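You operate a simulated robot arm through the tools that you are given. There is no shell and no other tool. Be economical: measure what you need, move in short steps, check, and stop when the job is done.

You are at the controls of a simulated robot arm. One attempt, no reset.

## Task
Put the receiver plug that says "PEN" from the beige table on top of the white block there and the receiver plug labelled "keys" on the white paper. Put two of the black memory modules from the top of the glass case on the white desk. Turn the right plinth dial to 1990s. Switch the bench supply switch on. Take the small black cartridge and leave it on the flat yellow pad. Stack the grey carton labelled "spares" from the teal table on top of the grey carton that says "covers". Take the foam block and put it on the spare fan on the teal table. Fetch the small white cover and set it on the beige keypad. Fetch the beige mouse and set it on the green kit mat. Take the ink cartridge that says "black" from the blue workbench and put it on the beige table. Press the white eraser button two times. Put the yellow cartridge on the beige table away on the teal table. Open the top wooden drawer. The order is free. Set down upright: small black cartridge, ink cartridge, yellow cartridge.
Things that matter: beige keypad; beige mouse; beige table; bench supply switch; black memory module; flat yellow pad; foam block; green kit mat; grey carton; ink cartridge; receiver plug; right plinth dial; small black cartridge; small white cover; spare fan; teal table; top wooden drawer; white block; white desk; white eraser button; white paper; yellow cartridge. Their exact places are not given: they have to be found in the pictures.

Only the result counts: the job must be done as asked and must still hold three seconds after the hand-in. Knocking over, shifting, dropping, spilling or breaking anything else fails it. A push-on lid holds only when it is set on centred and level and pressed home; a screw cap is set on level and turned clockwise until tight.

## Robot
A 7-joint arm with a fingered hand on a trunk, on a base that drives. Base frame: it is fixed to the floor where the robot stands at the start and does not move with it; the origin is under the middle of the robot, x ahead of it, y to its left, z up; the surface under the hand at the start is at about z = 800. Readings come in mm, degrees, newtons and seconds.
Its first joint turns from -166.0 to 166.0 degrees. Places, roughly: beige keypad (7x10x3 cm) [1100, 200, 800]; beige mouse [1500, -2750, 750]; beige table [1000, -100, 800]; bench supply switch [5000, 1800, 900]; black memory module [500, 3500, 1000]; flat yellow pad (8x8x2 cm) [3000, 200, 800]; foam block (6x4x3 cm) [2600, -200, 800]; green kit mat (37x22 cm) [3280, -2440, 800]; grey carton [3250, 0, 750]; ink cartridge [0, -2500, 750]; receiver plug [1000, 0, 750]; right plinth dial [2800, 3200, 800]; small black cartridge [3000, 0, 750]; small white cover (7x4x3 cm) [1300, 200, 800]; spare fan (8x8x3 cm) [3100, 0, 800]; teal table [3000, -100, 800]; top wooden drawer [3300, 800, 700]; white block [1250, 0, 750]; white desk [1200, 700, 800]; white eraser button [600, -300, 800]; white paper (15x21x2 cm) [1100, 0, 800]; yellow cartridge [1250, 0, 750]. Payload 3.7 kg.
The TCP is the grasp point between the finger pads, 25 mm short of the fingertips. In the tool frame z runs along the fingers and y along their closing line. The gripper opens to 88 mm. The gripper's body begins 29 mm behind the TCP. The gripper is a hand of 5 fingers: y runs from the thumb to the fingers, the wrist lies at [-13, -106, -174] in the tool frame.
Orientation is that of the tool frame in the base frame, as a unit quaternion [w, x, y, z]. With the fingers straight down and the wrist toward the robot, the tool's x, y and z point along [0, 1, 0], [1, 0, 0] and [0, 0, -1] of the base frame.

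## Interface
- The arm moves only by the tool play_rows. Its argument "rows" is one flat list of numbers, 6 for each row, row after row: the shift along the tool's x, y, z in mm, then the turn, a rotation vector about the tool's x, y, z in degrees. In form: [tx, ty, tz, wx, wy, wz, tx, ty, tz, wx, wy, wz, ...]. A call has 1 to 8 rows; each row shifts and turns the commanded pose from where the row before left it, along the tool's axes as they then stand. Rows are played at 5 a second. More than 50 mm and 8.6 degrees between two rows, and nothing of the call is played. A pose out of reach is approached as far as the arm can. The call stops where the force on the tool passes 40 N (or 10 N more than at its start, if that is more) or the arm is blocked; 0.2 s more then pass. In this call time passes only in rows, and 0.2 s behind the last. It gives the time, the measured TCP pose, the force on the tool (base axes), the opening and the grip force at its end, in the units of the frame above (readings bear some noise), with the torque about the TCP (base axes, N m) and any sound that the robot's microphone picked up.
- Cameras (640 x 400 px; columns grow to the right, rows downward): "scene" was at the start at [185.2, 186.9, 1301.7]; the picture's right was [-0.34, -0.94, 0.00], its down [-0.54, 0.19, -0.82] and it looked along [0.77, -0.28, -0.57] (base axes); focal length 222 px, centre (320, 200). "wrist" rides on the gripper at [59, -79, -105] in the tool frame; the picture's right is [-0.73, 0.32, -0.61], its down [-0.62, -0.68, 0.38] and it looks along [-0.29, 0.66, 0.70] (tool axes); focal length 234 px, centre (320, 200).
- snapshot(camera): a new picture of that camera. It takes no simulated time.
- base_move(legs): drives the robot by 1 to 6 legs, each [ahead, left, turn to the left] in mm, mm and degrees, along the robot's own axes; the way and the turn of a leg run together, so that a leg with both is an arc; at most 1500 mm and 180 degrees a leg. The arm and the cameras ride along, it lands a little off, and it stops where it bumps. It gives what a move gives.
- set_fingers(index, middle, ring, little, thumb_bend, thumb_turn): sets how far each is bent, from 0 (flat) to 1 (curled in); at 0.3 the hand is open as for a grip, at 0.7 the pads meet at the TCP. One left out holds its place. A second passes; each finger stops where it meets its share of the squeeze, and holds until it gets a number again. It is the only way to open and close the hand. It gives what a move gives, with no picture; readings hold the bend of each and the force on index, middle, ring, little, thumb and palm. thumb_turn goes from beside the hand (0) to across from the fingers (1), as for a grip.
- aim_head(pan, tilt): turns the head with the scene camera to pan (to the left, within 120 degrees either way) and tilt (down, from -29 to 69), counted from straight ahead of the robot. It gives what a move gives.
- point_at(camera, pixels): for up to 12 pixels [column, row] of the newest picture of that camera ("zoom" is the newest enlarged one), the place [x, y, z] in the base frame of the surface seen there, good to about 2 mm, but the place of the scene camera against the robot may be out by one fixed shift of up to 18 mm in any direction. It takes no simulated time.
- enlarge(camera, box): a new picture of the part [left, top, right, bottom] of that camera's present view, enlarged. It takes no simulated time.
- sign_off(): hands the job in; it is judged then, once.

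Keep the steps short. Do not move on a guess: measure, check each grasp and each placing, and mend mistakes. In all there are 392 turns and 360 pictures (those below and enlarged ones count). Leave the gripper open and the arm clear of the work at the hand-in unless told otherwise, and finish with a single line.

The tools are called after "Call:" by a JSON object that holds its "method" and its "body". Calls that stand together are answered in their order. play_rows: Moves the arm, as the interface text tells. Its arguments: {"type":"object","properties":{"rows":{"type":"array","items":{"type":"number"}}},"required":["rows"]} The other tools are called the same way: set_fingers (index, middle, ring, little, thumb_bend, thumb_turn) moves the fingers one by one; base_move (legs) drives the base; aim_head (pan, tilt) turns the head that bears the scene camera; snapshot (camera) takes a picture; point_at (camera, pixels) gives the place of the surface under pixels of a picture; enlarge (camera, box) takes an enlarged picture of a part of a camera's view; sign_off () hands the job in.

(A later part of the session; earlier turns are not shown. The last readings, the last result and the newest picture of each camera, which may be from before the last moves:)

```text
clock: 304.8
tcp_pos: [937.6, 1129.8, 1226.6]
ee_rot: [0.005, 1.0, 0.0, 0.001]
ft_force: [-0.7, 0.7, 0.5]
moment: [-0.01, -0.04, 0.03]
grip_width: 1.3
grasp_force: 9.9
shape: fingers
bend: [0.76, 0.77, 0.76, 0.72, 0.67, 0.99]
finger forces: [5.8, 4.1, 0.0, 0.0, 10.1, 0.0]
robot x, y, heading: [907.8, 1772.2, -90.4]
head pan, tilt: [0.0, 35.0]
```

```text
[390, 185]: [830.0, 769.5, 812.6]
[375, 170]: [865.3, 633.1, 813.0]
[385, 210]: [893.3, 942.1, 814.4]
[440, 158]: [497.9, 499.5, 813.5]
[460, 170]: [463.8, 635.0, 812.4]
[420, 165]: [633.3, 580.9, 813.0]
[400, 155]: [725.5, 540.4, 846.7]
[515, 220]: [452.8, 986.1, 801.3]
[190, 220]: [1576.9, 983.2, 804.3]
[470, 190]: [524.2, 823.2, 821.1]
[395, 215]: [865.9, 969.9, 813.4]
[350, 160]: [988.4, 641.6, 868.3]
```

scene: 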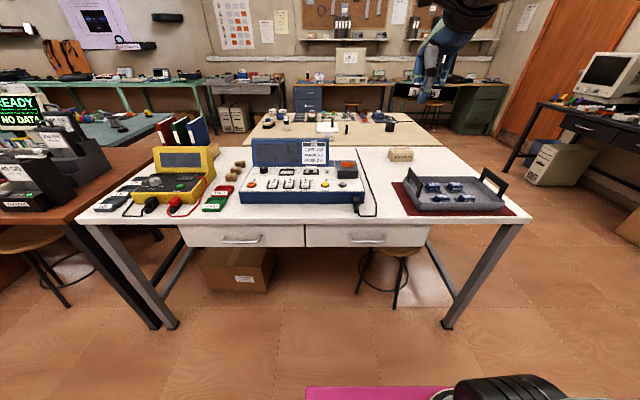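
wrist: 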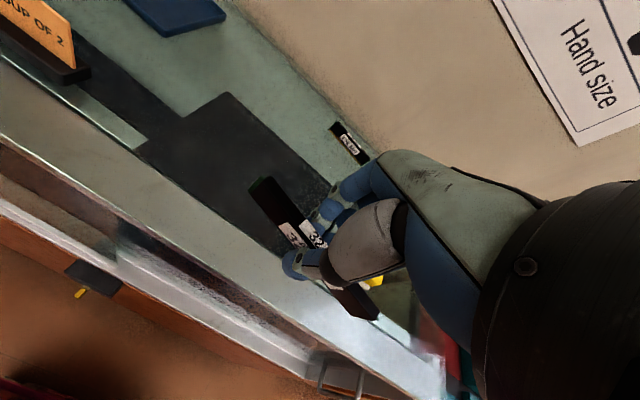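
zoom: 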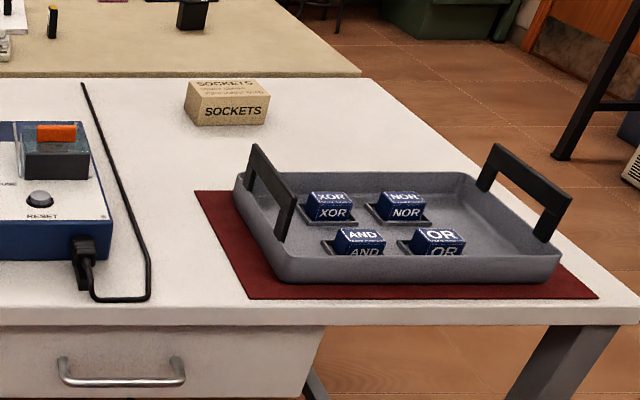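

I'll lay the modules in the free area between the cable, SOCKETS box and tray (around (800,660)). Drive 300 closer and look from above.

Call:
{"method": "base_move", "body": {"legs": [[300, 0, 0.3]]}}

Call:
{"method": "play_rows", "body": {"rows": [-30, 30, 20, 0, 0, 0, -30, 30, 20, 0, 0, 0]}}

Call:
{"method": "snapshot", "body": {"camera": "wrist"}}

```text
clock: 306.9
tcp_pos: [941.3, 829.8, 1225.7]
ee_rot: [0.005, 1.0, 0.004, 0.001]
ft_force: [0.9, -0.6, 0.2]
moment: [0.0, 0.02, 0.01]
grip_width: 1.2
grasp_force: 10.0
shape: fingers
bend: [0.76, 0.77, 0.76, 0.72, 0.67, 0.99]
finger forces: [5.8, 4.2, 0.1, 0.0, 10.2, 0.1]
robot x, y, heading: [905.7, 1466.4, -89.6]
head pan, tilt: [0.0, 35.0]
```

```text
clock: 307.5
tcp_pos: [884.3, 770.2, 1186.8]
ee_rot: [0.006, 1.0, 0.004, 0.001]
ft_force: [-0.5, 0.1, -0.6]
moment: [0.01, -0.01, 0.02]
grip_width: 0.9
grasp_force: 10.2
shape: fingers
bend: [0.76, 0.77, 0.76, 0.72, 0.67, 0.99]
finger forces: [6.0, 4.1, 0.0, 0.0, 10.2, 0.1]
robot x, y, heading: [904.4, 1470.2, -89.9]
head pan, tilt: [0.0, 35.0]
```

```text
192 pictures are left
```

wrist: 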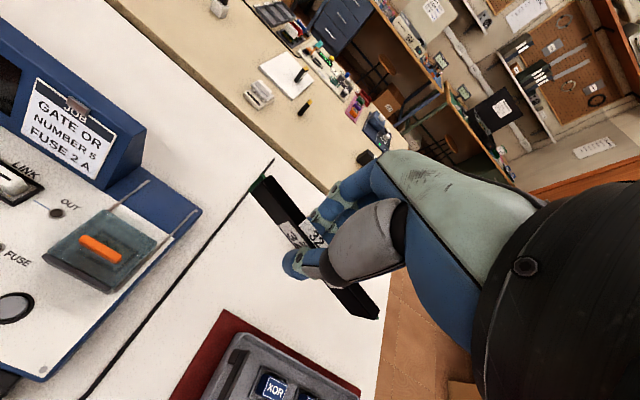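

Call:
{"method": "point_at", "body": {"camera": "wrist", "pixels": [[232, 312], [172, 398], [200, 245], [120, 355], [355, 390], [190, 300], [250, 260], [230, 280], [270, 165], [330, 345]]}}

Call:
{"method": "enlarge", "body": {"camera": "wrist", "box": [220, 150, 400, 340]}}

```text
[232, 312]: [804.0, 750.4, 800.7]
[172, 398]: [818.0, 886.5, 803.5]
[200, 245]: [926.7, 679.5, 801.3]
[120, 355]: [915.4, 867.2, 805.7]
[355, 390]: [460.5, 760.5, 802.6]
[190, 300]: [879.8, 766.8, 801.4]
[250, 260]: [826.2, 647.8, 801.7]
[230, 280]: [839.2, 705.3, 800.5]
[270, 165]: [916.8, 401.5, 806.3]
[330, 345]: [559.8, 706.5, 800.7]
```

```text
2.11 times, centred on (310, 245) of wrist
```

zoom: 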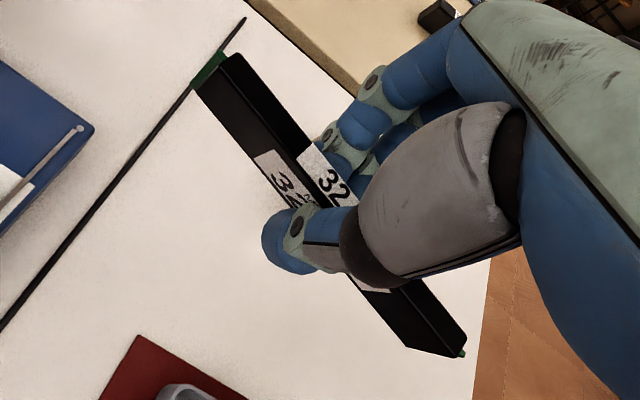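

Call:
{"method": "point_at", "body": {"camera": "zoom", "pixels": [[240, 65], [275, 110], [420, 300], [445, 330], [215, 95], [420, 345], [460, 352]]}}

```text
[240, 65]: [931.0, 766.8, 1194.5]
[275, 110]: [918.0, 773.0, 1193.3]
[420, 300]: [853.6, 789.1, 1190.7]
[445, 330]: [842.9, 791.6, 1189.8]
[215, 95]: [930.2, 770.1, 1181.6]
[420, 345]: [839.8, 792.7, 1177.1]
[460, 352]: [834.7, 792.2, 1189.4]
```

Module yaw −15°, tilted 3°. Correct both, move over (800,680), and lower to z≈840.

Call:
{"method": "play_rows", "body": {"rows": [0, 0, 0, 0, -1.45, -7.3, 0, 0, 0, 0, -1.45, -7.3, -34.6, 25.3, 0, 0, 0, 0, -34.6, 25.3, 0, 0, 0, 0, -34.6, 25.3, 0, 0, 0, 0]}}

Call:
{"method": "snapshot", "body": {"camera": "wrist"}}

Call:
{"method": "enlarge", "body": {"camera": "scene", "box": [320, 100, 560, 250]}}

```text
clock: 308.7
tcp_pos: [799.1, 668.3, 1195.6]
ee_rot: [0.007, 0.991, 0.131, -0.026]
ft_force: [-0.1, 0.0, 0.0]
moment: [-0.03, 0.01, 0.0]
grip_width: 0.7
grasp_force: 9.8
shape: fingers
bend: [0.76, 0.77, 0.76, 0.72, 0.67, 0.99]
finger forces: [5.9, 4.3, 0.1, 0.1, 10.2, 0.0]
robot x, y, heading: [907.5, 1473.7, -89.9]
head pan, tilt: [0.0, 35.0]
```

```text
190 pictures are left
```

wrist: 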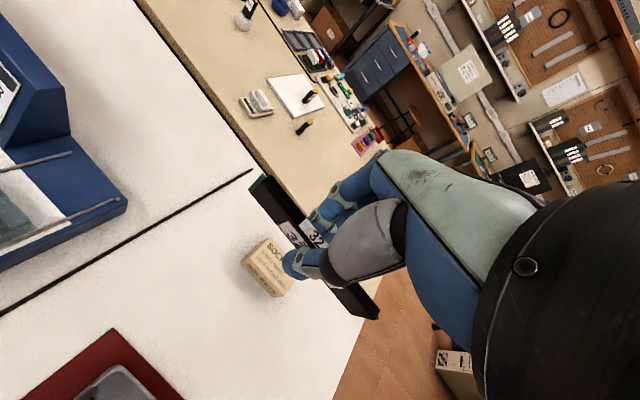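

```text
2.67 times, centred on (440, 175) of scene
```

zoom: 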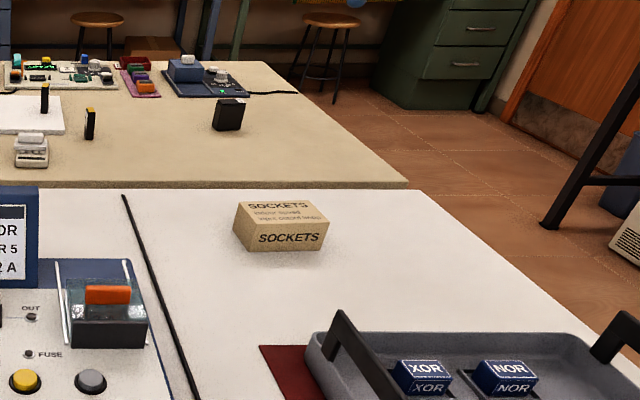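

Call:
{"method": "point_at", "body": {"camera": "wrist", "pixels": [[262, 240], [243, 258], [274, 296], [280, 262], [112, 330], [265, 180], [365, 300], [200, 340]]}}

```text
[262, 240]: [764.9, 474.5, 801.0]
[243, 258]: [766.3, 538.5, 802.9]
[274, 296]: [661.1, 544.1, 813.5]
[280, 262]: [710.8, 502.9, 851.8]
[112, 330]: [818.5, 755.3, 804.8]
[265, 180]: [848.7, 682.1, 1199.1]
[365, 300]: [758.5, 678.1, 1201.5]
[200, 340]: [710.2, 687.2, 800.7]
```

Call:
{"method": "play_rows", "body": {"rows": [2.2, 0, 43.5, 0, 0, 0, 2.2, 0, 43.5, 0, 0, 0, 2.2, 0, 43.5, 0, 0, 0, 2.2, 0, 43.5, 0, 0, 0, 2.2, 0, 43.5, 0, 0, 0, 2.2, 0, 43.5, 0, 0, 0, 2.2, 0, 43.5, 0, 0, 0, 2.2, 0, 43.5, 0, 0, 0]}}

Call:
{"method": "snapshot", "body": {"camera": "wrist"}}

Call:
{"method": "enlarge", "body": {"camera": "scene", "box": [340, 110, 500, 230]}}

```text
clock: 310.5
tcp_pos: [800.8, 667.8, 843.2]
ee_rot: [0.007, 0.991, 0.131, -0.025]
ft_force: [0.4, -0.7, -0.7]
moment: [0.02, 0.01, 0.01]
grip_width: 0.7
grasp_force: 10.8
shape: fingers
bend: [0.77, 0.77, 0.76, 0.72, 0.67, 0.99]
finger forces: [6.1, 4.5, 0.1, 0.1, 10.7, 0.1]
robot x, y, heading: [905.9, 1473.4, -89.8]
head pan, tilt: [0.0, 35.0]
```

```text
188 pictures are left
```

wrist: 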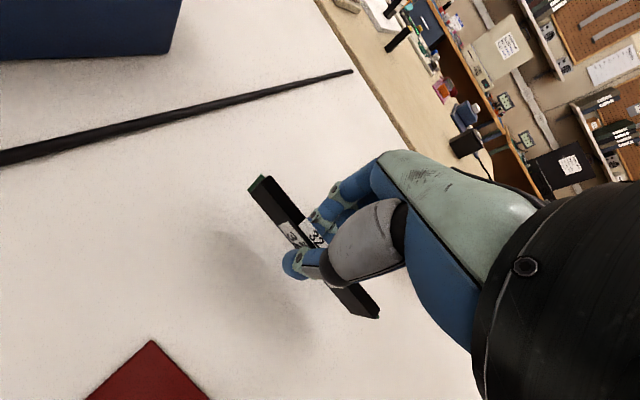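

```text
3.33 times, centred on (420, 170) of scene
```

zoom: 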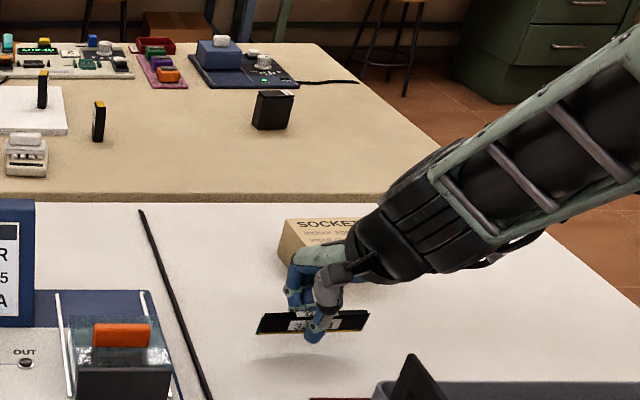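

Call:
{"method": "play_rows", "body": {"rows": [0.5, 0, 6, 0, 0, 0, 0.2, 0, 4, 0, 0, 0]}}

Call:
{"method": "play_rows", "body": {"rows": [0, 0, 2, 0, 0, 0]}}

Call:
{"method": "play_rows", "body": {"rows": [0, 0, 2, 0, 0, 0]}}

Call:
{"method": "play_rows", "body": {"rows": [0, 0, 1.5, 0, 0, 0]}}

```text
clock: 311.1
tcp_pos: [800.8, 668.6, 833.8]
ee_rot: [0.006, 0.991, 0.13, -0.025]
ft_force: [0.2, 0.9, 0.2]
moment: [-0.01, 0.04, -0.02]
grip_width: 1.0
grasp_force: 10.6
shape: fingers
bend: [0.77, 0.77, 0.76, 0.72, 0.67, 0.99]
finger forces: [6.1, 4.5, 0.1, 0.0, 10.7, 0.1]
robot x, y, heading: [904.8, 1465.7, -90.0]
head pan, tilt: [0.0, 35.0]
```

```text
clock: 311.5
tcp_pos: [803.5, 667.7, 831.7]
ee_rot: [0.006, 0.991, 0.129, -0.025]
ft_force: [0.1, -0.3, -0.1]
moment: [-0.02, -0.01, -0.02]
grip_width: 0.8
grasp_force: 10.7
shape: fingers
bend: [0.77, 0.77, 0.76, 0.72, 0.67, 0.99]
finger forces: [6.1, 4.5, 0.0, 0.0, 10.7, 0.0]
robot x, y, heading: [907.1, 1474.0, -89.7]
head pan, tilt: [0.0, 35.0]
```

```text
clock: 311.9
tcp_pos: [801.6, 668.8, 830.1]
ee_rot: [0.006, 0.991, 0.13, -0.025]
ft_force: [0.1, 0.7, -0.2]
moment: [-0.01, -0.02, 0.02]
grip_width: 0.8
grasp_force: 11.1
shape: fingers
bend: [0.77, 0.77, 0.76, 0.72, 0.67, 0.99]
finger forces: [6.2, 4.5, 0.0, 0.0, 10.7, 0.0]
robot x, y, heading: [908.4, 1471.0, -89.6]
head pan, tilt: [0.0, 35.0]
```

```text
clock: 312.3
tcp_pos: [802.5, 667.9, 828.0]
ee_rot: [0.006, 0.991, 0.13, -0.024]
ft_force: [0.5, -0.2, 0.3]
moment: [0.01, 0.01, -0.01]
grip_width: 0.8
grasp_force: 10.6
shape: fingers
bend: [0.77, 0.77, 0.76, 0.72, 0.67, 0.99]
finger forces: [6.0, 4.6, 0.0, 0.0, 10.7, 0.0]
robot x, y, heading: [902.5, 1472.9, -89.8]
head pan, tilt: [0.0, 35.0]
```

Call:
{"method": "play_rows", "body": {"rows": [0, 0, 1, 0, 0, 0]}}

Call:
{"method": "play_rows", "body": {"rows": [0, 0, 1, 0, 0, 0]}}

Call:
{"method": "play_rows", "body": {"rows": [0, 0, 1, 0, 0, 0]}}

Call:
{"method": "enlarge", "body": {"camera": "wrist", "box": [220, 150, 400, 340]}}

```text
clock: 312.7
tcp_pos: [801.6, 667.7, 827.8]
ee_rot: [0.006, 0.991, 0.129, -0.025]
ft_force: [0.2, -0.2, 2.0]
moment: [0.04, -0.04, 0.0]
grip_width: 0.6
grasp_force: 11.7
shape: fingers
bend: [0.77, 0.77, 0.76, 0.72, 0.67, 0.99]
finger forces: [6.2, 4.4, 0.0, 0.0, 12.7, 0.0]
robot x, y, heading: [906.4, 1474.3, -89.9]
head pan, tilt: [0.0, 35.0]
```

```text
clock: 313.1
tcp_pos: [800.7, 668.2, 828.0]
ee_rot: [0.008, 0.991, 0.13, -0.025]
ft_force: [0.5, 2.7, 9.5]
moment: [0.21, -0.05, 0.02]
grip_width: 1.0
grasp_force: 14.5
shape: fingers
bend: [0.77, 0.77, 0.76, 0.72, 0.67, 0.99]
finger forces: [6.3, 3.8, 0.0, 0.0, 19.7, 0.0]
robot x, y, heading: [902.2, 1468.8, -89.8]
head pan, tilt: [0.0, 35.0]
```

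```text
clock: 313.5
tcp_pos: [800.7, 667.3, 827.7]
ee_rot: [0.007, 0.991, 0.13, -0.025]
ft_force: [0.3, 3.6, 24.3]
moment: [0.53, -0.06, 0.04]
grip_width: 0.8
grasp_force: 22.5
shape: fingers
bend: [0.77, 0.77, 0.76, 0.72, 0.68, 0.99]
finger forces: [6.6, 3.8, 0.0, 0.0, 35.0, 0.0]
robot x, y, heading: [902.3, 1473.9, -89.8]
head pan, tilt: [0.0, 35.0]
```

```text
2.11 times, centred on (310, 245) of wrist
```

zoom: 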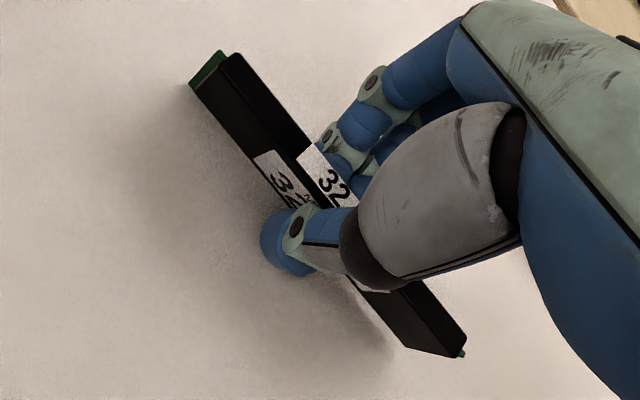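

The thumb touches the desk. Measure the module's height above the desk.

Call:
{"method": "point_at", "body": {"camera": "zoom", "pixels": [[240, 65], [280, 115], [420, 300], [445, 330], [200, 85], [410, 345], [400, 335], [300, 165]]}}

Call:
{"method": "play_rows", "body": {"rows": [0, 0, -1, 0, 0, 0]}}

```text
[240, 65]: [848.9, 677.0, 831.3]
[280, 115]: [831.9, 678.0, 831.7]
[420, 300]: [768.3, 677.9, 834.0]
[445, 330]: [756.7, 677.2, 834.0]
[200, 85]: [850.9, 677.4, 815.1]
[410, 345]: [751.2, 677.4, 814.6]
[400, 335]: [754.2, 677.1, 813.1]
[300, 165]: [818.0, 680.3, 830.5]
```

```text
clock: 313.9
tcp_pos: [800.9, 668.0, 827.2]
ee_rot: [0.007, 0.991, 0.13, -0.025]
ft_force: [-1.2, 0.0, 23.1]
moment: [0.41, -0.03, -0.04]
grip_width: 0.8
grasp_force: 25.6
shape: fingers
bend: [0.77, 0.77, 0.76, 0.72, 0.69, 0.99]
finger forces: [8.2, 5.3, 0.4, 0.0, 37.0, 0.1]
robot x, y, heading: [904.6, 1472.8, -89.8]
head pan, tilt: [0.0, 35.0]
```

Essentially on the desk. Ease 2 mm, release and rise.

Call:
{"method": "play_rows", "body": {"rows": [0, 0, -1.5, 0, 0, 0]}}

Call:
{"method": "set_fingers", "body": {"index": 0.5, "middle": 0.5, "ring": 0.5, "little": 0.5, "thumb_bend": 0.5}}

Call:
{"method": "play_rows", "body": {"rows": [0, 0, -15, 0, 0, 0, 0, 0, -40, 0, 0, 0, 0, 0, -45, 0, 0, 0, 0, 0, -45, 0, 0, 0]}}

Call:
{"method": "snapshot", "body": {"camera": "wrist"}}

```text
clock: 314.3
tcp_pos: [801.5, 668.3, 826.8]
ee_rot: [0.005, 0.991, 0.129, -0.025]
ft_force: [0.1, -1.0, 11.8]
moment: [0.15, -0.02, 0.02]
grip_width: 0.3
grasp_force: 19.0
shape: fingers
bend: [0.77, 0.77, 0.76, 0.72, 0.69, 0.99]
finger forces: [7.9, 5.3, 0.4, 0.1, 25.0, 0.1]
robot x, y, heading: [903.1, 1468.9, -89.8]
head pan, tilt: [0.0, 35.0]
```

```text
clock: 315.3
tcp_pos: [802.0, 668.5, 827.8]
ee_rot: [0.006, 0.991, 0.13, -0.025]
ft_force: [0.3, 4.6, 16.4]
moment: [-0.16, -0.16, 0.02]
grip_width: 30.0
grasp_force: 8.3
shape: fingers
bend: [0.59, 0.52, 0.5, 0.5, 0.5, 1.0]
finger forces: [13.2, 3.2, 0.0, 0.1, 0.1, 0.0]
robot x, y, heading: [905.0, 1473.4, -90.0]
head pan, tilt: [0.0, 35.0]
```

```text
clock: 316.3
tcp_pos: [810.7, 670.7, 970.6]
ee_rot: [0.005, 0.991, 0.129, -0.024]
ft_force: [-0.8, 0.3, 0.6]
moment: [-0.03, -0.03, -0.02]
grip_width: 41.1
grasp_force: 0.0
shape: fingers
bend: [0.5, 0.5, 0.5, 0.5, 0.5, 1.0]
finger forces: [0.1, 0.0, 0.1, 0.0, 0.0, 0.0]
robot x, y, heading: [904.2, 1471.9, -89.5]
head pan, tilt: [0.0, 35.0]
```

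```text
185 pictures are left
```

wrist: 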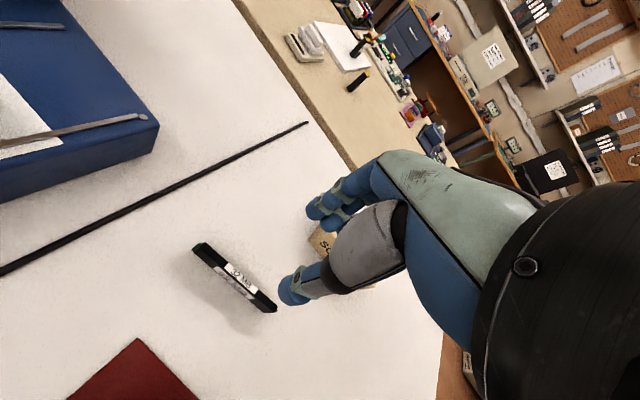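

32 MB stands on the desk. Restore hand orientation, raise, and go back for the 128 MB.

Call:
{"method": "play_rows", "body": {"rows": [0, -20, -40, 0, 1.45, 7.3, 0, -20, -40, 0, 1.45, 7.3, 0, -20, -45, 0, 0, 0, 0, -20, -45, 0, 0, 0, 0, -20, -45, 0, 0, 0, 0, -20, -40, 0, 0, 0]}}

Call:
{"method": "set_fingers", "body": {"index": 0.45, "middle": 0.45, "ring": 0.45, "little": 0.45, "thumb_bend": 0.45}}

Call:
{"method": "base_move", "body": {"legs": [[-300, 0, 0], [0, -400, 0], [0, 0, 180], [720, 0, 0]]}}

Call:
{"method": "snapshot", "body": {"camera": "wrist"}}

```text
clock: 317.7
tcp_pos: [802.6, 795.2, 1225.6]
ee_rot: [0.004, 1.0, 0.002, 0.001]
ft_force: [0.4, 0.5, -1.0]
moment: [-0.01, -0.02, 0.02]
grip_width: 41.0
grasp_force: 0.0
shape: fingers
bend: [0.5, 0.5, 0.5, 0.5, 0.5, 1.0]
finger forces: [0.0, 0.1, 0.1, 0.0, 0.0, 0.0]
robot x, y, heading: [906.3, 1472.8, -89.6]
head pan, tilt: [0.0, 35.0]
```

```text
clock: 318.7
tcp_pos: [801.7, 794.6, 1225.4]
ee_rot: [0.006, 1.0, 0.003, 0.001]
ft_force: [-0.7, 0.1, -0.6]
moment: [0.0, -0.01, 0.04]
grip_width: 52.2
grasp_force: 0.1
shape: fingers
bend: [0.45, 0.45, 0.45, 0.45, 0.45, 1.0]
finger forces: [0.1, 0.0, 0.0, 0.1, 0.1, 0.0]
robot x, y, heading: [900.8, 1475.2, -89.8]
head pan, tilt: [0.0, 35.0]
```

```text
clock: 333.7
tcp_pos: [593.6, 3170.6, 1225.6]
ee_rot: [-0.001, -0.006, 1.0, 0.005]
ft_force: [0.5, -0.5, -0.2]
moment: [0.04, -0.01, -0.01]
grip_width: 51.9
grasp_force: 0.1
shape: fingers
bend: [0.45, 0.45, 0.45, 0.45, 0.45, 1.0]
finger forces: [0.0, 0.0, 0.0, 0.1, 0.1, 0.0]
robot x, y, heading: [496.8, 2498.0, 90.6]
head pan, tilt: [0.0, 35.0]
```

```text
184 pictures are left
```

wrist: 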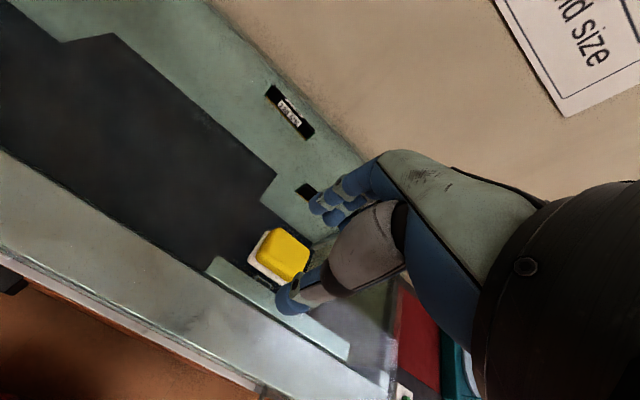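

Call:
{"method": "play_rows", "body": {"rows": [18, 42, 0, 0, 0, 0, 18, 42, 0, 0, 0, 0, 18, 42, 0, 0, 0, 0, 18, 42, 0, 0, 0, 0, 15, 30, 20, 0, 0, 0]}}

Call:
{"method": "snapshot", "body": {"camera": "wrist"}}

Call:
{"method": "enlarge", "body": {"camera": "wrist", "box": [190, 190, 340, 300]}}

```text
clock: 334.9
tcp_pos: [506.7, 3368.4, 1209.9]
ee_rot: [-0.001, -0.005, 1.0, 0.006]
ft_force: [-0.1, 0.4, 0.4]
moment: [0.04, 0.01, -0.01]
grip_width: 52.1
grasp_force: 0.1
shape: fingers
bend: [0.45, 0.45, 0.45, 0.45, 0.45, 1.0]
finger forces: [0.0, 0.0, 0.1, 0.0, 0.0, 0.0]
robot x, y, heading: [495.1, 2492.0, 90.5]
head pan, tilt: [0.0, 35.0]
```

```text
183 pictures are left
```

wrist: 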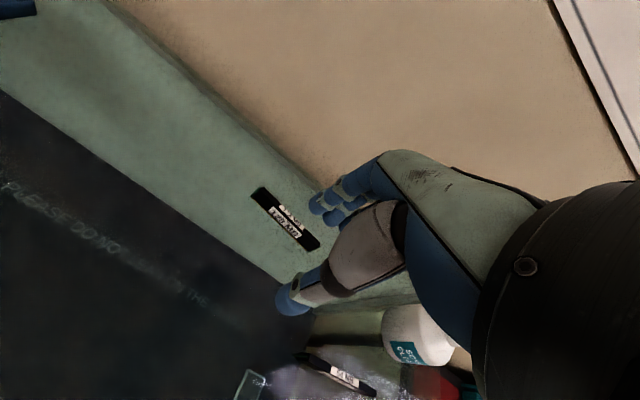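

```text
3.64 times, centred on (265, 245) of wrist
```

zoom: 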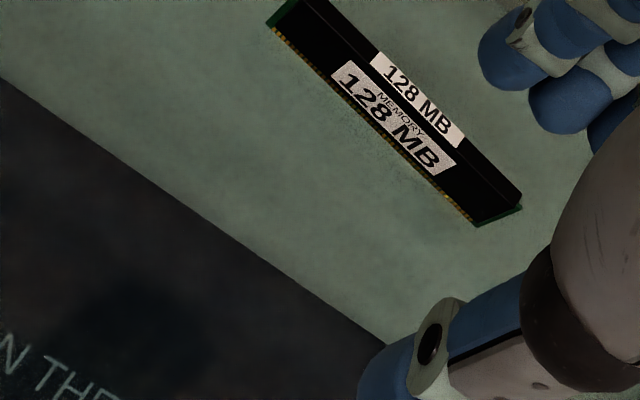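

Call:
{"method": "point_at", "body": {"camera": "zoom", "pixels": [[316, 8], [515, 200], [425, 105], [415, 115], [300, 18], [480, 222], [275, 40], [400, 140], [440, 190], [455, 110], [250, 150], [100, 250]]}}

```text
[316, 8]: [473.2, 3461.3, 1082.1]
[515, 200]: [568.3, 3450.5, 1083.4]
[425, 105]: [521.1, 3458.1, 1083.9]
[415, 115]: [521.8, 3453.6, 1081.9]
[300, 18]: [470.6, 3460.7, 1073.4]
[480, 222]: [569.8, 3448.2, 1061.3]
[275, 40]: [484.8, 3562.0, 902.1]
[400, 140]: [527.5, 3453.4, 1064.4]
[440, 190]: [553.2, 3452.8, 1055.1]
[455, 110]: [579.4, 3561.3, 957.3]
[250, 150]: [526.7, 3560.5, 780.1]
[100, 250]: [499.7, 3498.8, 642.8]
```

128 MB: centre (521,3456), yaw −6°, top 1083, glass top ≈1053. Align and descend to TCP 1105 first.

Call:
{"method": "play_rows", "body": {"rows": [0, 0, 0, 0, 0, 6.6, -1.6, 43.7, 0, 0, 0, 0, -1.6, 43.7, 0, 0, 0, 0, 0, 0, 35, 0, 0, 0, 0, 0, 35, 0, 0, 0, 0, 0, 34, 0, 0, 0]}}

Call:
{"method": "snapshot", "body": {"camera": "wrist"}}

Call:
{"method": "enlarge", "body": {"camera": "wrist", "box": [180, 150, 400, 350]}}

```text
clock: 336.3
tcp_pos: [516.9, 3456.7, 1106.2]
ee_rot: [-0.001, 0.051, 0.999, 0.006]
ft_force: [0.2, -0.9, 1.2]
moment: [0.0, 0.0, -0.01]
grip_width: 52.1
grasp_force: 0.1
shape: fingers
bend: [0.45, 0.45, 0.45, 0.45, 0.45, 1.0]
finger forces: [0.1, 0.0, 0.0, 0.0, 0.1, 0.1]
robot x, y, heading: [496.8, 2496.0, 90.6]
head pan, tilt: [0.0, 35.0]
```

```text
181 pictures are left
```

wrist: 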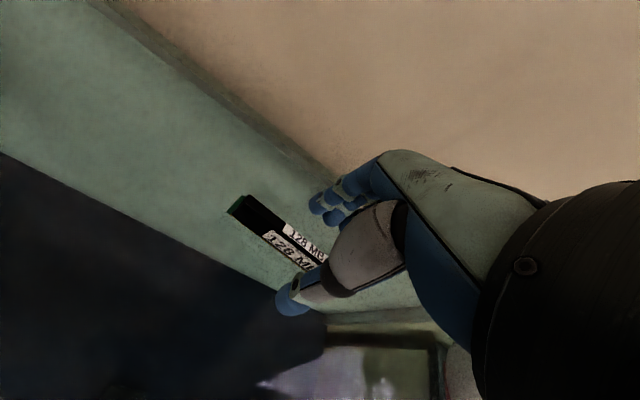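

```text
2.00 times, centred on (290, 250) of wrist
```

zoom: 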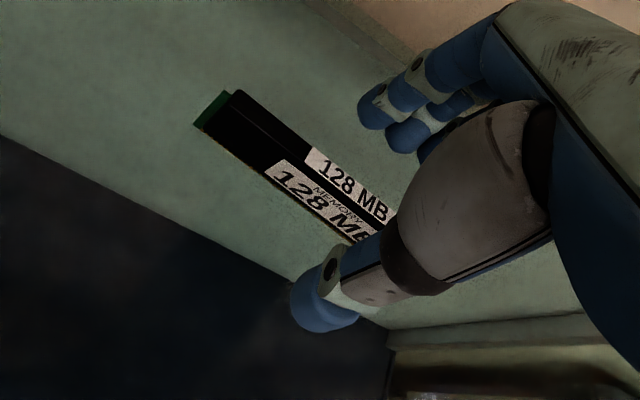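

Call:
{"method": "play_rows", "body": {"rows": [0, 0, 10, 0, 0, 0, 0, 0, 8, 0, 0, 0, 0, 0, 3, 0, 0, 0]}}

Call:
{"method": "set_fingers", "body": {"index": 0.78, "middle": 0.78, "ring": 0.76, "little": 0.72, "thumb_bend": 0.72}}

Call:
{"method": "enlarge", "body": {"camera": "wrist", "box": [180, 150, 400, 350]}}

```text
clock: 337.1
tcp_pos: [519.2, 3455.6, 1083.8]
ee_rot: [-0.001, 0.051, 0.999, 0.006]
ft_force: [-0.3, -1.0, 0.3]
moment: [-0.01, 0.0, 0.0]
grip_width: 52.0
grasp_force: 0.1
shape: fingers
bend: [0.45, 0.45, 0.45, 0.45, 0.45, 1.0]
finger forces: [0.1, 0.1, 0.1, 0.0, 0.0, 0.0]
robot x, y, heading: [495.1, 2490.2, 90.5]
head pan, tilt: [0.0, 35.0]
```

```text
clock: 338.1
tcp_pos: [518.0, 3456.1, 1084.1]
ee_rot: [-0.002, 0.051, 0.999, 0.005]
ft_force: [0.7, -0.2, -0.2]
moment: [0.02, -0.03, -0.02]
grip_width: 2.6
grasp_force: 9.0
shape: fingers
bend: [0.76, 0.77, 0.76, 0.72, 0.65, 1.0]
finger forces: [5.1, 3.7, 0.2, 0.1, 9.2, 0.1]
robot x, y, heading: [492.9, 2491.6, 90.6]
head pan, tilt: [0.0, 35.0]
```

```text
2.00 times, centred on (290, 250) of wrist
```

zoom: 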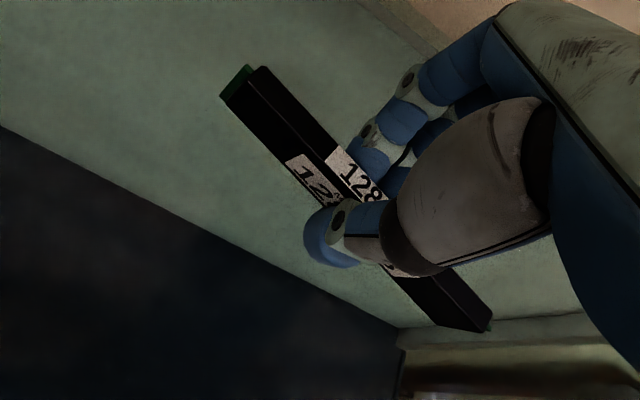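

Gripped at 9 N without touching glass. Lift, retract.

Call:
{"method": "play_rows", "body": {"rows": [0, 0, -10, 0, 0, 0, 0, 0, -40, 0, 0, 0, 0, 0, -45, 0, 0, 0, 0, 0, -45, 0, 0, 0, 0, -45, 0, 0, 0, -6.6, 0, -45, 0, 0, 0, 0, 0, -45, 0, 0, 0, 0, 0, -45, 0, 0, 0, 0]}}

Call:
{"method": "play_rows", "body": {"rows": [0, -45, 0, 0, 0, 0, 0, -45, 0, 0, 0, 0, 0, -45, 0, 0, 0, 0]}}

Call:
{"method": "snapshot", "body": {"camera": "wrist"}}

Call:
{"method": "snapshot", "body": {"camera": "scene"}}

```text
clock: 339.9
tcp_pos: [513.0, 3274.6, 1222.0]
ee_rot: [-0.001, -0.006, 1.0, 0.004]
ft_force: [-0.2, 0.2, 0.2]
moment: [0.0, 0.05, 0.0]
grip_width: 2.4
grasp_force: 9.2
shape: fingers
bend: [0.77, 0.77, 0.76, 0.72, 0.65, 1.0]
finger forces: [5.1, 3.9, 0.1, 0.0, 9.1, 0.1]
robot x, y, heading: [496.4, 2493.4, 90.8]
head pan, tilt: [0.0, 35.0]
```

```text
clock: 340.7
tcp_pos: [516.8, 3137.8, 1221.9]
ee_rot: [-0.001, -0.006, 1.0, 0.004]
ft_force: [0.6, 0.0, -0.2]
moment: [0.03, 0.02, 0.01]
grip_width: 2.2
grasp_force: 8.9
shape: fingers
bend: [0.77, 0.77, 0.76, 0.72, 0.65, 1.0]
finger forces: [5.2, 3.8, 0.2, 0.0, 9.1, 0.1]
robot x, y, heading: [495.0, 2488.7, 90.4]
head pan, tilt: [0.0, 35.0]
```

```text
178 pictures are left
```

wrist: 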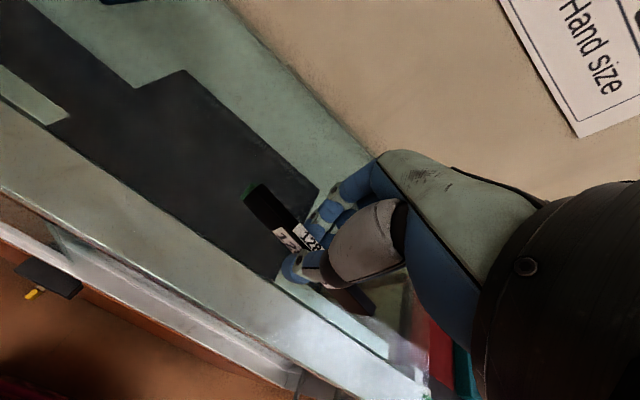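

```text
177 pictures are left
```

scene: 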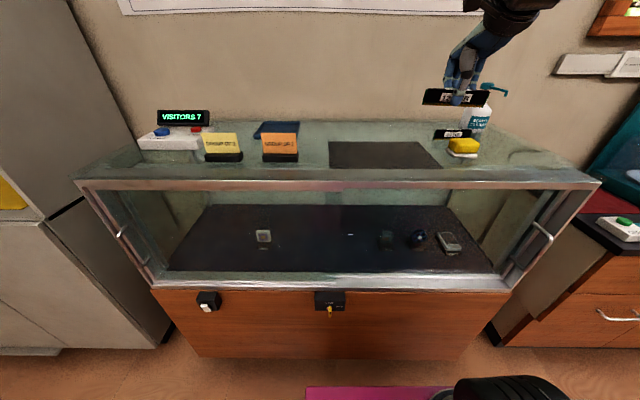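

Holding the 128 MB. Return to the white desk.

Call:
{"method": "base_move", "body": {"legs": [[-720, 0, 0], [0, 0, 179.5], [0, 400, 0], [300, 0, 0]]}}

Call:
{"method": "snapshot", "body": {"camera": "wrist"}}

Call:
{"method": "enlarge", "body": {"camera": "wrist", "box": [220, 150, 400, 340]}}

```text
clock: 355.8
tcp_pos: [873.0, 816.3, 1222.7]
ee_rot: [0.005, 1.0, 0.003, 0.001]
ft_force: [1.2, -0.6, 0.3]
moment: [0.0, 0.01, -0.02]
grip_width: 1.8
grasp_force: 7.4
shape: fingers
bend: [0.77, 0.77, 0.76, 0.72, 0.65, 1.0]
finger forces: [4.2, 3.2, 0.1, 0.0, 7.4, 0.0]
robot x, y, heading: [902.7, 1459.5, -89.9]
head pan, tilt: [0.0, 35.0]
```

```text
176 pictures are left
```

wrist: 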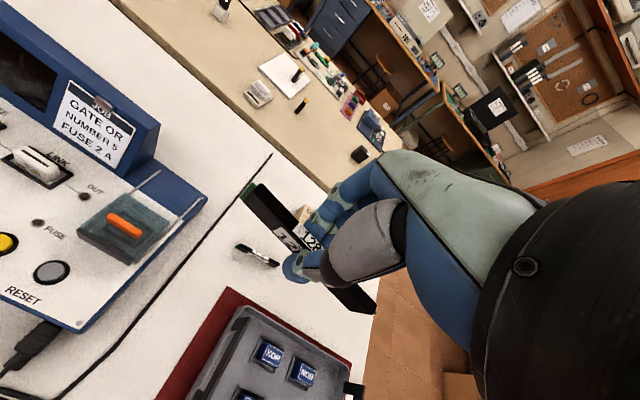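

```text
2.11 times, centred on (310, 245) of wrist
```

zoom: 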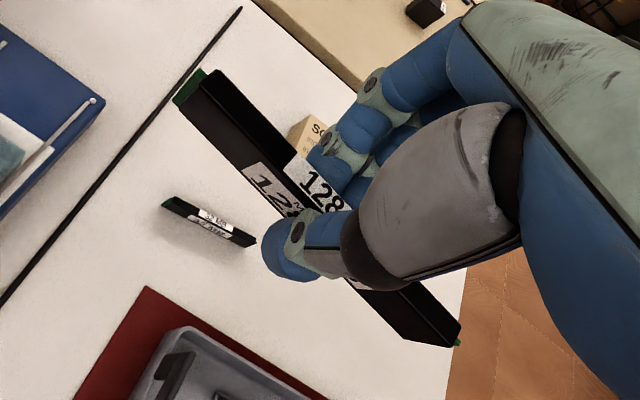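

Call:
{"method": "point_at", "body": {"camera": "zoom", "pixels": [[215, 80], [260, 140], [415, 300], [445, 332], [190, 100], [400, 335], [205, 215], [130, 200]]}}

```text
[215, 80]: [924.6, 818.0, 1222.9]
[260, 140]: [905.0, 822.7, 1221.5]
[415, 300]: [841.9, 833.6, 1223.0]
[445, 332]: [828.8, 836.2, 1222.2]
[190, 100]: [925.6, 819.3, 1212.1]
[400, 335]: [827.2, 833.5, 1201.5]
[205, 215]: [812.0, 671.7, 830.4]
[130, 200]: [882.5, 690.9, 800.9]
```

Module level, bottom at TCP−31. Turn it parallel to the desk edge and carry it over (680,665).

Call:
{"method": "play_rows", "body": {"rows": [0, 0, 0, 0, 0, -5.3, 0, 0, 0, 0, 0, -5.3, -36.9, 20.6, 0, 0, 0, 0, -36.9, 20.6, 0, 0, 0, 0, -36.9, 20.6, 0, 0, 0, 0, -36.9, 20.6, 0, 0, 0, 0, -36.9, 20.6, 0, 0, 0, 0, -36.9, 20.6, 0, 0, 0, 0]}}

Call:
{"method": "play_rows", "body": {"rows": [0, 0, 40, 0, 0, 0, 0, 0, 45, 0, 0, 0, 0, 0, 45, 0, 0, 0, 0, 0, 45, 0, 0, 0, 0, 0, 45, 0, 0, 0]}}

Call:
{"method": "snapshot", "body": {"camera": "wrist"}}

Call:
{"method": "enlarge", "body": {"camera": "scene", "box": [340, 90, 560, 230]}}

```text
clock: 357.6
tcp_pos: [677.7, 651.1, 1221.0]
ee_rot: [0.006, 0.996, 0.094, 0.0]
ft_force: [-0.6, 0.9, 1.2]
moment: [0.02, 0.0, 0.0]
grip_width: 1.7
grasp_force: 7.2
shape: fingers
bend: [0.77, 0.77, 0.76, 0.72, 0.65, 1.0]
finger forces: [4.1, 3.3, 0.1, 0.0, 7.5, 0.0]
robot x, y, heading: [900.1, 1462.3, -89.8]
head pan, tilt: [0.0, 35.0]
```

```text
clock: 358.8
tcp_pos: [679.3, 651.5, 1003.1]
ee_rot: [0.006, 0.996, 0.094, 0.0]
ft_force: [-0.6, 0.3, -0.2]
moment: [-0.01, -0.03, -0.01]
grip_width: 1.5
grasp_force: 7.5
shape: fingers
bend: [0.77, 0.77, 0.76, 0.72, 0.65, 1.0]
finger forces: [4.3, 3.3, 0.1, 0.1, 7.8, 0.0]
robot x, y, heading: [901.8, 1462.4, -90.0]
head pan, tilt: [0.0, 35.0]
```

```text
174 pictures are left
```

wrist: 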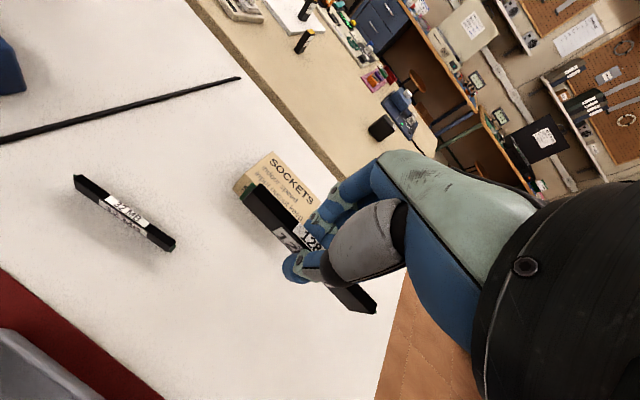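

```text
2.86 times, centred on (450, 160) of scene
```

zoom: 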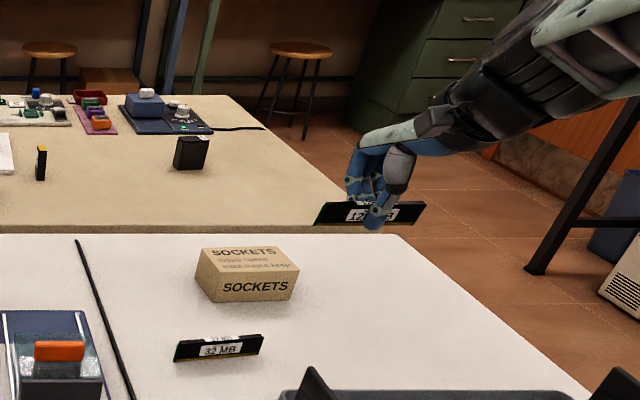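

Call:
{"method": "play_rows", "body": {"rows": [0, 0, 45, 0, 0, 0, 0, 0, 45, 0, 0, 0, 0, 0, 45, 0, 0, 0, 0, 0, 25, 0, 0, 0, 0, 0, 5, 0, 0, 0]}}

Call:
{"method": "play_rows", "body": {"rows": [0, 0, 1.5, 0, 0, 0, 0, 0, 1.5, 0, 0, 0]}}

Call:
{"method": "play_rows", "body": {"rows": [0, 0, 1, 0, 0, 0]}}

Call:
{"method": "play_rows", "body": {"rows": [0, 0, 1, 0, 0, 0]}}

```text
clock: 360.0
tcp_pos: [681.5, 649.3, 839.2]
ee_rot: [0.006, 0.996, 0.094, 0.0]
ft_force: [0.6, 0.4, -0.5]
moment: [-0.01, 0.01, -0.01]
grip_width: 1.4
grasp_force: 8.0
shape: fingers
bend: [0.77, 0.77, 0.76, 0.72, 0.65, 1.0]
finger forces: [4.6, 3.3, 0.1, 0.0, 7.9, 0.1]
robot x, y, heading: [899.1, 1459.4, -90.2]
head pan, tilt: [0.0, 35.0]
```

```text
clock: 360.6
tcp_pos: [681.2, 649.1, 835.4]
ee_rot: [0.006, 0.996, 0.094, 0.0]
ft_force: [-0.3, -0.4, -0.6]
moment: [-0.03, 0.02, -0.02]
grip_width: 1.6
grasp_force: 8.2
shape: fingers
bend: [0.77, 0.77, 0.76, 0.72, 0.65, 1.0]
finger forces: [4.5, 3.3, 0.0, 0.1, 7.8, 0.0]
robot x, y, heading: [899.8, 1463.5, -89.8]
head pan, tilt: [0.0, 35.0]
```

```text
clock: 361.0
tcp_pos: [680.7, 649.6, 836.4]
ee_rot: [0.006, 0.996, 0.093, 0.001]
ft_force: [0.1, 0.0, -0.8]
moment: [-0.01, -0.01, 0.0]
grip_width: 1.6
grasp_force: 8.0
shape: fingers
bend: [0.77, 0.77, 0.76, 0.72, 0.65, 1.0]
finger forces: [4.5, 3.4, 0.0, 0.1, 7.9, 0.0]
robot x, y, heading: [902.1, 1464.5, -89.8]
head pan, tilt: [0.0, 35.0]
```

```text
clock: 361.4
tcp_pos: [682.5, 648.8, 834.8]
ee_rot: [0.005, 0.996, 0.094, 0.0]
ft_force: [1.2, 0.3, 0.1]
moment: [-0.01, 0.02, -0.03]
grip_width: 1.3
grasp_force: 8.4
shape: fingers
bend: [0.77, 0.77, 0.76, 0.72, 0.65, 1.0]
finger forces: [4.5, 3.4, 0.0, 0.0, 7.9, 0.1]
robot x, y, heading: [900.7, 1459.5, -89.9]
head pan, tilt: [0.0, 35.0]
```

Call:
{"method": "play_rows", "body": {"rows": [0, 0, 1, 0, 0, 0, 0, 0, 1, 0, 0, 0]}}

Call:
{"method": "play_rows", "body": {"rows": [0, 0, 1, 0, 0, 0]}}

Call:
{"method": "play_rows", "body": {"rows": [0, 0, 1, 0, 0, 0]}}

```text
clock: 362.0
tcp_pos: [680.1, 649.5, 831.9]
ee_rot: [0.005, 0.996, 0.093, 0.0]
ft_force: [-0.6, 0.0, 0.0]
moment: [0.0, 0.0, -0.02]
grip_width: 1.5
grasp_force: 7.4
shape: fingers
bend: [0.77, 0.77, 0.76, 0.72, 0.65, 1.0]
finger forces: [4.6, 3.3, 0.1, 0.0, 7.9, 0.0]
robot x, y, heading: [900.3, 1458.2, -90.1]
head pan, tilt: [0.0, 35.0]
```

```text
clock: 362.4
tcp_pos: [680.5, 650.4, 831.7]
ee_rot: [0.005, 0.996, 0.094, 0.001]
ft_force: [-0.2, 0.0, -0.1]
moment: [-0.02, -0.02, 0.02]
grip_width: 1.7
grasp_force: 7.4
shape: fingers
bend: [0.77, 0.77, 0.76, 0.72, 0.65, 1.0]
finger forces: [4.5, 3.3, 0.1, 0.1, 7.9, 0.0]
robot x, y, heading: [900.7, 1460.4, -90.0]
head pan, tilt: [0.0, 35.0]
```

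```text
clock: 362.8
tcp_pos: [679.8, 649.8, 830.9]
ee_rot: [0.006, 0.996, 0.094, 0.001]
ft_force: [0.7, -1.3, 1.4]
moment: [0.0, 0.0, 0.05]
grip_width: 1.6
grasp_force: 7.9
shape: fingers
bend: [0.77, 0.77, 0.76, 0.72, 0.65, 1.0]
finger forces: [4.8, 3.7, 0.1, 0.1, 8.0, 0.0]
robot x, y, heading: [902.9, 1464.7, -90.0]
head pan, tilt: [0.0, 35.0]
```

Contact. One more millimetre, then release.

Call:
{"method": "play_rows", "body": {"rows": [0, 0, 0.8, 0, 0, 0]}}

Call:
{"method": "set_fingers", "body": {"index": 0.5, "middle": 0.5, "ring": 0.5, "little": 0.5, "thumb_bend": 0.45}}

Call:
{"method": "play_rows", "body": {"rows": [0, 0, -15, 0, 0, 0, 0, 0, -40, 0, 0, 0, 0, 0, -45, 0, 0, 0, 0, 0, -45, 0, 0, 0]}}

Call:
{"method": "snapshot", "body": {"camera": "wrist"}}

```text
clock: 363.2
tcp_pos: [681.1, 650.9, 830.8]
ee_rot: [0.006, 0.996, 0.093, 0.0]
ft_force: [2.4, -1.8, 8.6]
moment: [0.05, 0.01, -0.04]
grip_width: 1.8
grasp_force: 10.9
shape: fingers
bend: [0.77, 0.78, 0.76, 0.72, 0.65, 1.0]
finger forces: [6.8, 5.5, 0.1, 0.0, 8.9, 0.1]
robot x, y, heading: [903.4, 1458.7, -90.2]
head pan, tilt: [0.0, 35.0]
```

```text
clock: 364.2
tcp_pos: [680.5, 649.7, 827.9]
ee_rot: [0.005, 0.996, 0.094, 0.0]
ft_force: [-0.2, 0.3, 1.0]
moment: [0.0, -0.02, 0.0]
grip_width: 46.4
grasp_force: 0.8
shape: fingers
bend: [0.5, 0.5, 0.5, 0.5, 0.45, 1.0]
finger forces: [0.1, 0.5, 0.1, 0.1, 0.1, 0.0]
robot x, y, heading: [901.5, 1459.6, -90.4]
head pan, tilt: [0.0, 35.0]
```

```text
clock: 365.2
tcp_pos: [680.4, 653.3, 977.4]
ee_rot: [0.006, 0.995, 0.095, 0.0]
ft_force: [-0.2, 0.8, 0.2]
moment: [0.03, 0.0, 0.0]
grip_width: 46.4
grasp_force: 0.1
shape: fingers
bend: [0.5, 0.5, 0.5, 0.5, 0.45, 1.0]
finger forces: [0.0, 0.0, 0.0, 0.1, 0.0, 0.1]
robot x, y, heading: [897.2, 1465.0, -90.0]
head pan, tilt: [0.0, 35.0]
```

```text
172 pictures are left
```

wrist: 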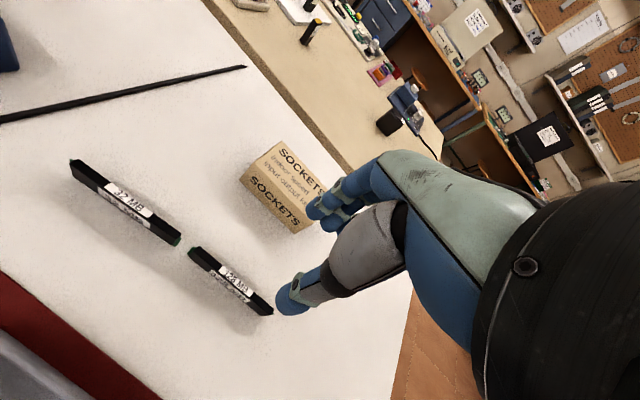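

Both modules stand on the desk. Next: right plinth dial on the long wooden counter. Restore hand, retract, drive.

Call:
{"method": "play_rows", "body": {"rows": [0, -20, -40, 0, 0, 5.3, 0, -20, -40, 0, 0, 5.3, 0, -30, -35, 0, 0, 0, 0, -30, -35, 0, 0, 0, 0, -30, 0, 0, 0, 0]}}

Call:
{"method": "base_move", "body": {"legs": [[-350, 0, 0], [0, 0, 180], [0, -1500, 0], [0, -350, 0]]}}

Call:
{"method": "aim_head", "body": {"pan": 0, "tilt": 25}}

Call:
{"method": "snapshot", "body": {"camera": "scene"}}

```text
clock: 366.4
tcp_pos: [672.6, 780.1, 1124.0]
ee_rot: [0.005, 1.0, 0.002, 0.001]
ft_force: [0.0, 0.1, 0.4]
moment: [0.01, 0.0, 0.0]
grip_width: 46.6
grasp_force: 0.0
shape: fingers
bend: [0.5, 0.5, 0.5, 0.5, 0.45, 1.0]
finger forces: [0.0, 0.1, 0.0, 0.0, 0.1, 0.0]
robot x, y, heading: [904.1, 1460.1, -90.4]
head pan, tilt: [0.0, 35.0]
```

```text
clock: 384.9
tcp_pos: [3044.9, 2396.8, 1123.4]
ee_rot: [-0.001, 0.019, 1.0, 0.005]
ft_force: [0.6, 0.2, 0.4]
moment: [-0.01, 0.0, 0.02]
grip_width: 46.6
grasp_force: 0.0
shape: fingers
bend: [0.5, 0.5, 0.5, 0.5, 0.45, 1.0]
finger forces: [0.0, 0.0, 0.0, 0.0, 0.0, 0.0]
robot x, y, heading: [2788.6, 1727.4, 87.5]
head pan, tilt: [0.0, 35.0]
```

```text
clock: 385.6
tcp_pos: [3043.7, 2396.2, 1123.3]
ee_rot: [-0.001, 0.019, 1.0, 0.005]
ft_force: [0.0, 0.0, 1.4]
moment: [-0.02, -0.01, 0.03]
grip_width: 46.4
grasp_force: 0.1
shape: fingers
bend: [0.5, 0.5, 0.5, 0.5, 0.45, 1.0]
finger forces: [0.0, 0.1, 0.0, 0.0, 0.0, 0.0]
robot x, y, heading: [2788.0, 1726.0, 87.4]
head pan, tilt: [0.0, 25.0]
```

```text
171 pictures are left
```

scene: 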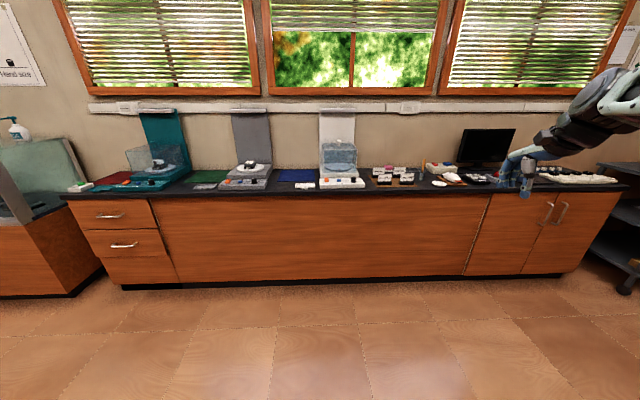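

Call:
{"method": "enlarge", "body": {"camera": "scene", "box": [280, 130, 440, 220]}}

Call:
{"method": "point_at", "body": {"camera": "scene", "pixels": [[340, 183], [350, 180], [330, 182], [340, 190], [340, 165], [250, 180], [300, 195], [400, 178]]}}

```text
4.00 times, centred on (360, 175) of scene
```

zoom: 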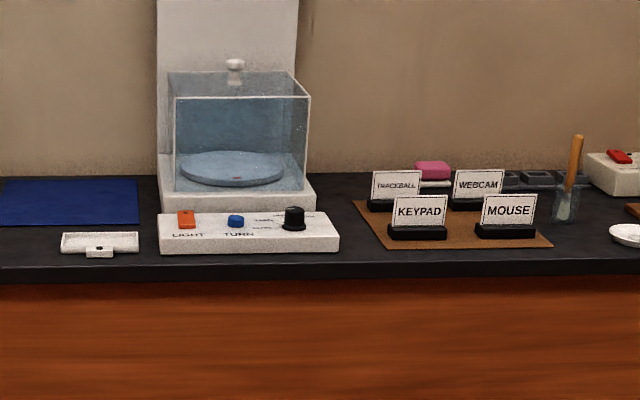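

```text
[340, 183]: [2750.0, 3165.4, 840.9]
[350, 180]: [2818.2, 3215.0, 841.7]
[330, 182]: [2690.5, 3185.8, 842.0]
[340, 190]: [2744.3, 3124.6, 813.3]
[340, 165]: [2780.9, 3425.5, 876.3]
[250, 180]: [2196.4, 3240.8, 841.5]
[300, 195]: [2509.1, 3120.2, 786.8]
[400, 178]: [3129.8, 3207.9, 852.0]
```

Drive closer (heading correction +2.5°) and look down at the dial.

Call:
{"method": "base_move", "body": {"legs": [[0, 0, 2.6], [800, 0, 0]]}}

Call:
{"method": "aim_head", "body": {"pan": 0, "tilt": 40}}

Call:
{"method": "snapshot", "body": {"camera": "scene"}}

Call:
{"method": "snapshot", "body": {"camera": "wrist"}}

```text
clock: 390.4
tcp_pos: [3008.2, 3226.8, 1123.3]
ee_rot: [-0.001, -0.004, 1.0, 0.005]
ft_force: [0.0, 0.5, 0.7]
moment: [0.01, 0.01, -0.03]
grip_width: 46.7
grasp_force: 0.0
shape: fingers
bend: [0.5, 0.5, 0.5, 0.5, 0.45, 1.0]
finger forces: [0.1, 0.1, 0.0, 0.0, 0.0, 0.0]
robot x, y, heading: [2784.4, 2542.0, 90.3]
head pan, tilt: [0.0, 25.0]
```

```text
clock: 391.2
tcp_pos: [3008.5, 3225.6, 1122.7]
ee_rot: [-0.001, -0.005, 1.0, 0.005]
ft_force: [0.6, -0.4, -0.6]
moment: [0.02, 0.01, -0.01]
grip_width: 46.4
grasp_force: 0.1
shape: fingers
bend: [0.5, 0.5, 0.5, 0.5, 0.45, 1.0]
finger forces: [0.1, 0.0, 0.1, 0.0, 0.0, 0.0]
robot x, y, heading: [2786.0, 2547.7, 90.3]
head pan, tilt: [0.0, 40.0]
```

```text
169 pictures are left
```

scene: 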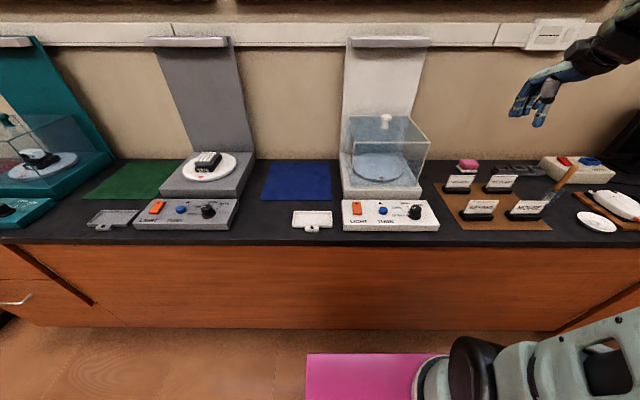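

```text
168 pictures are left
```

wrist: 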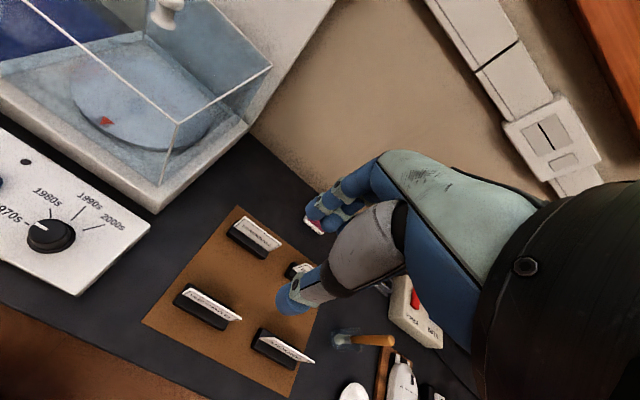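

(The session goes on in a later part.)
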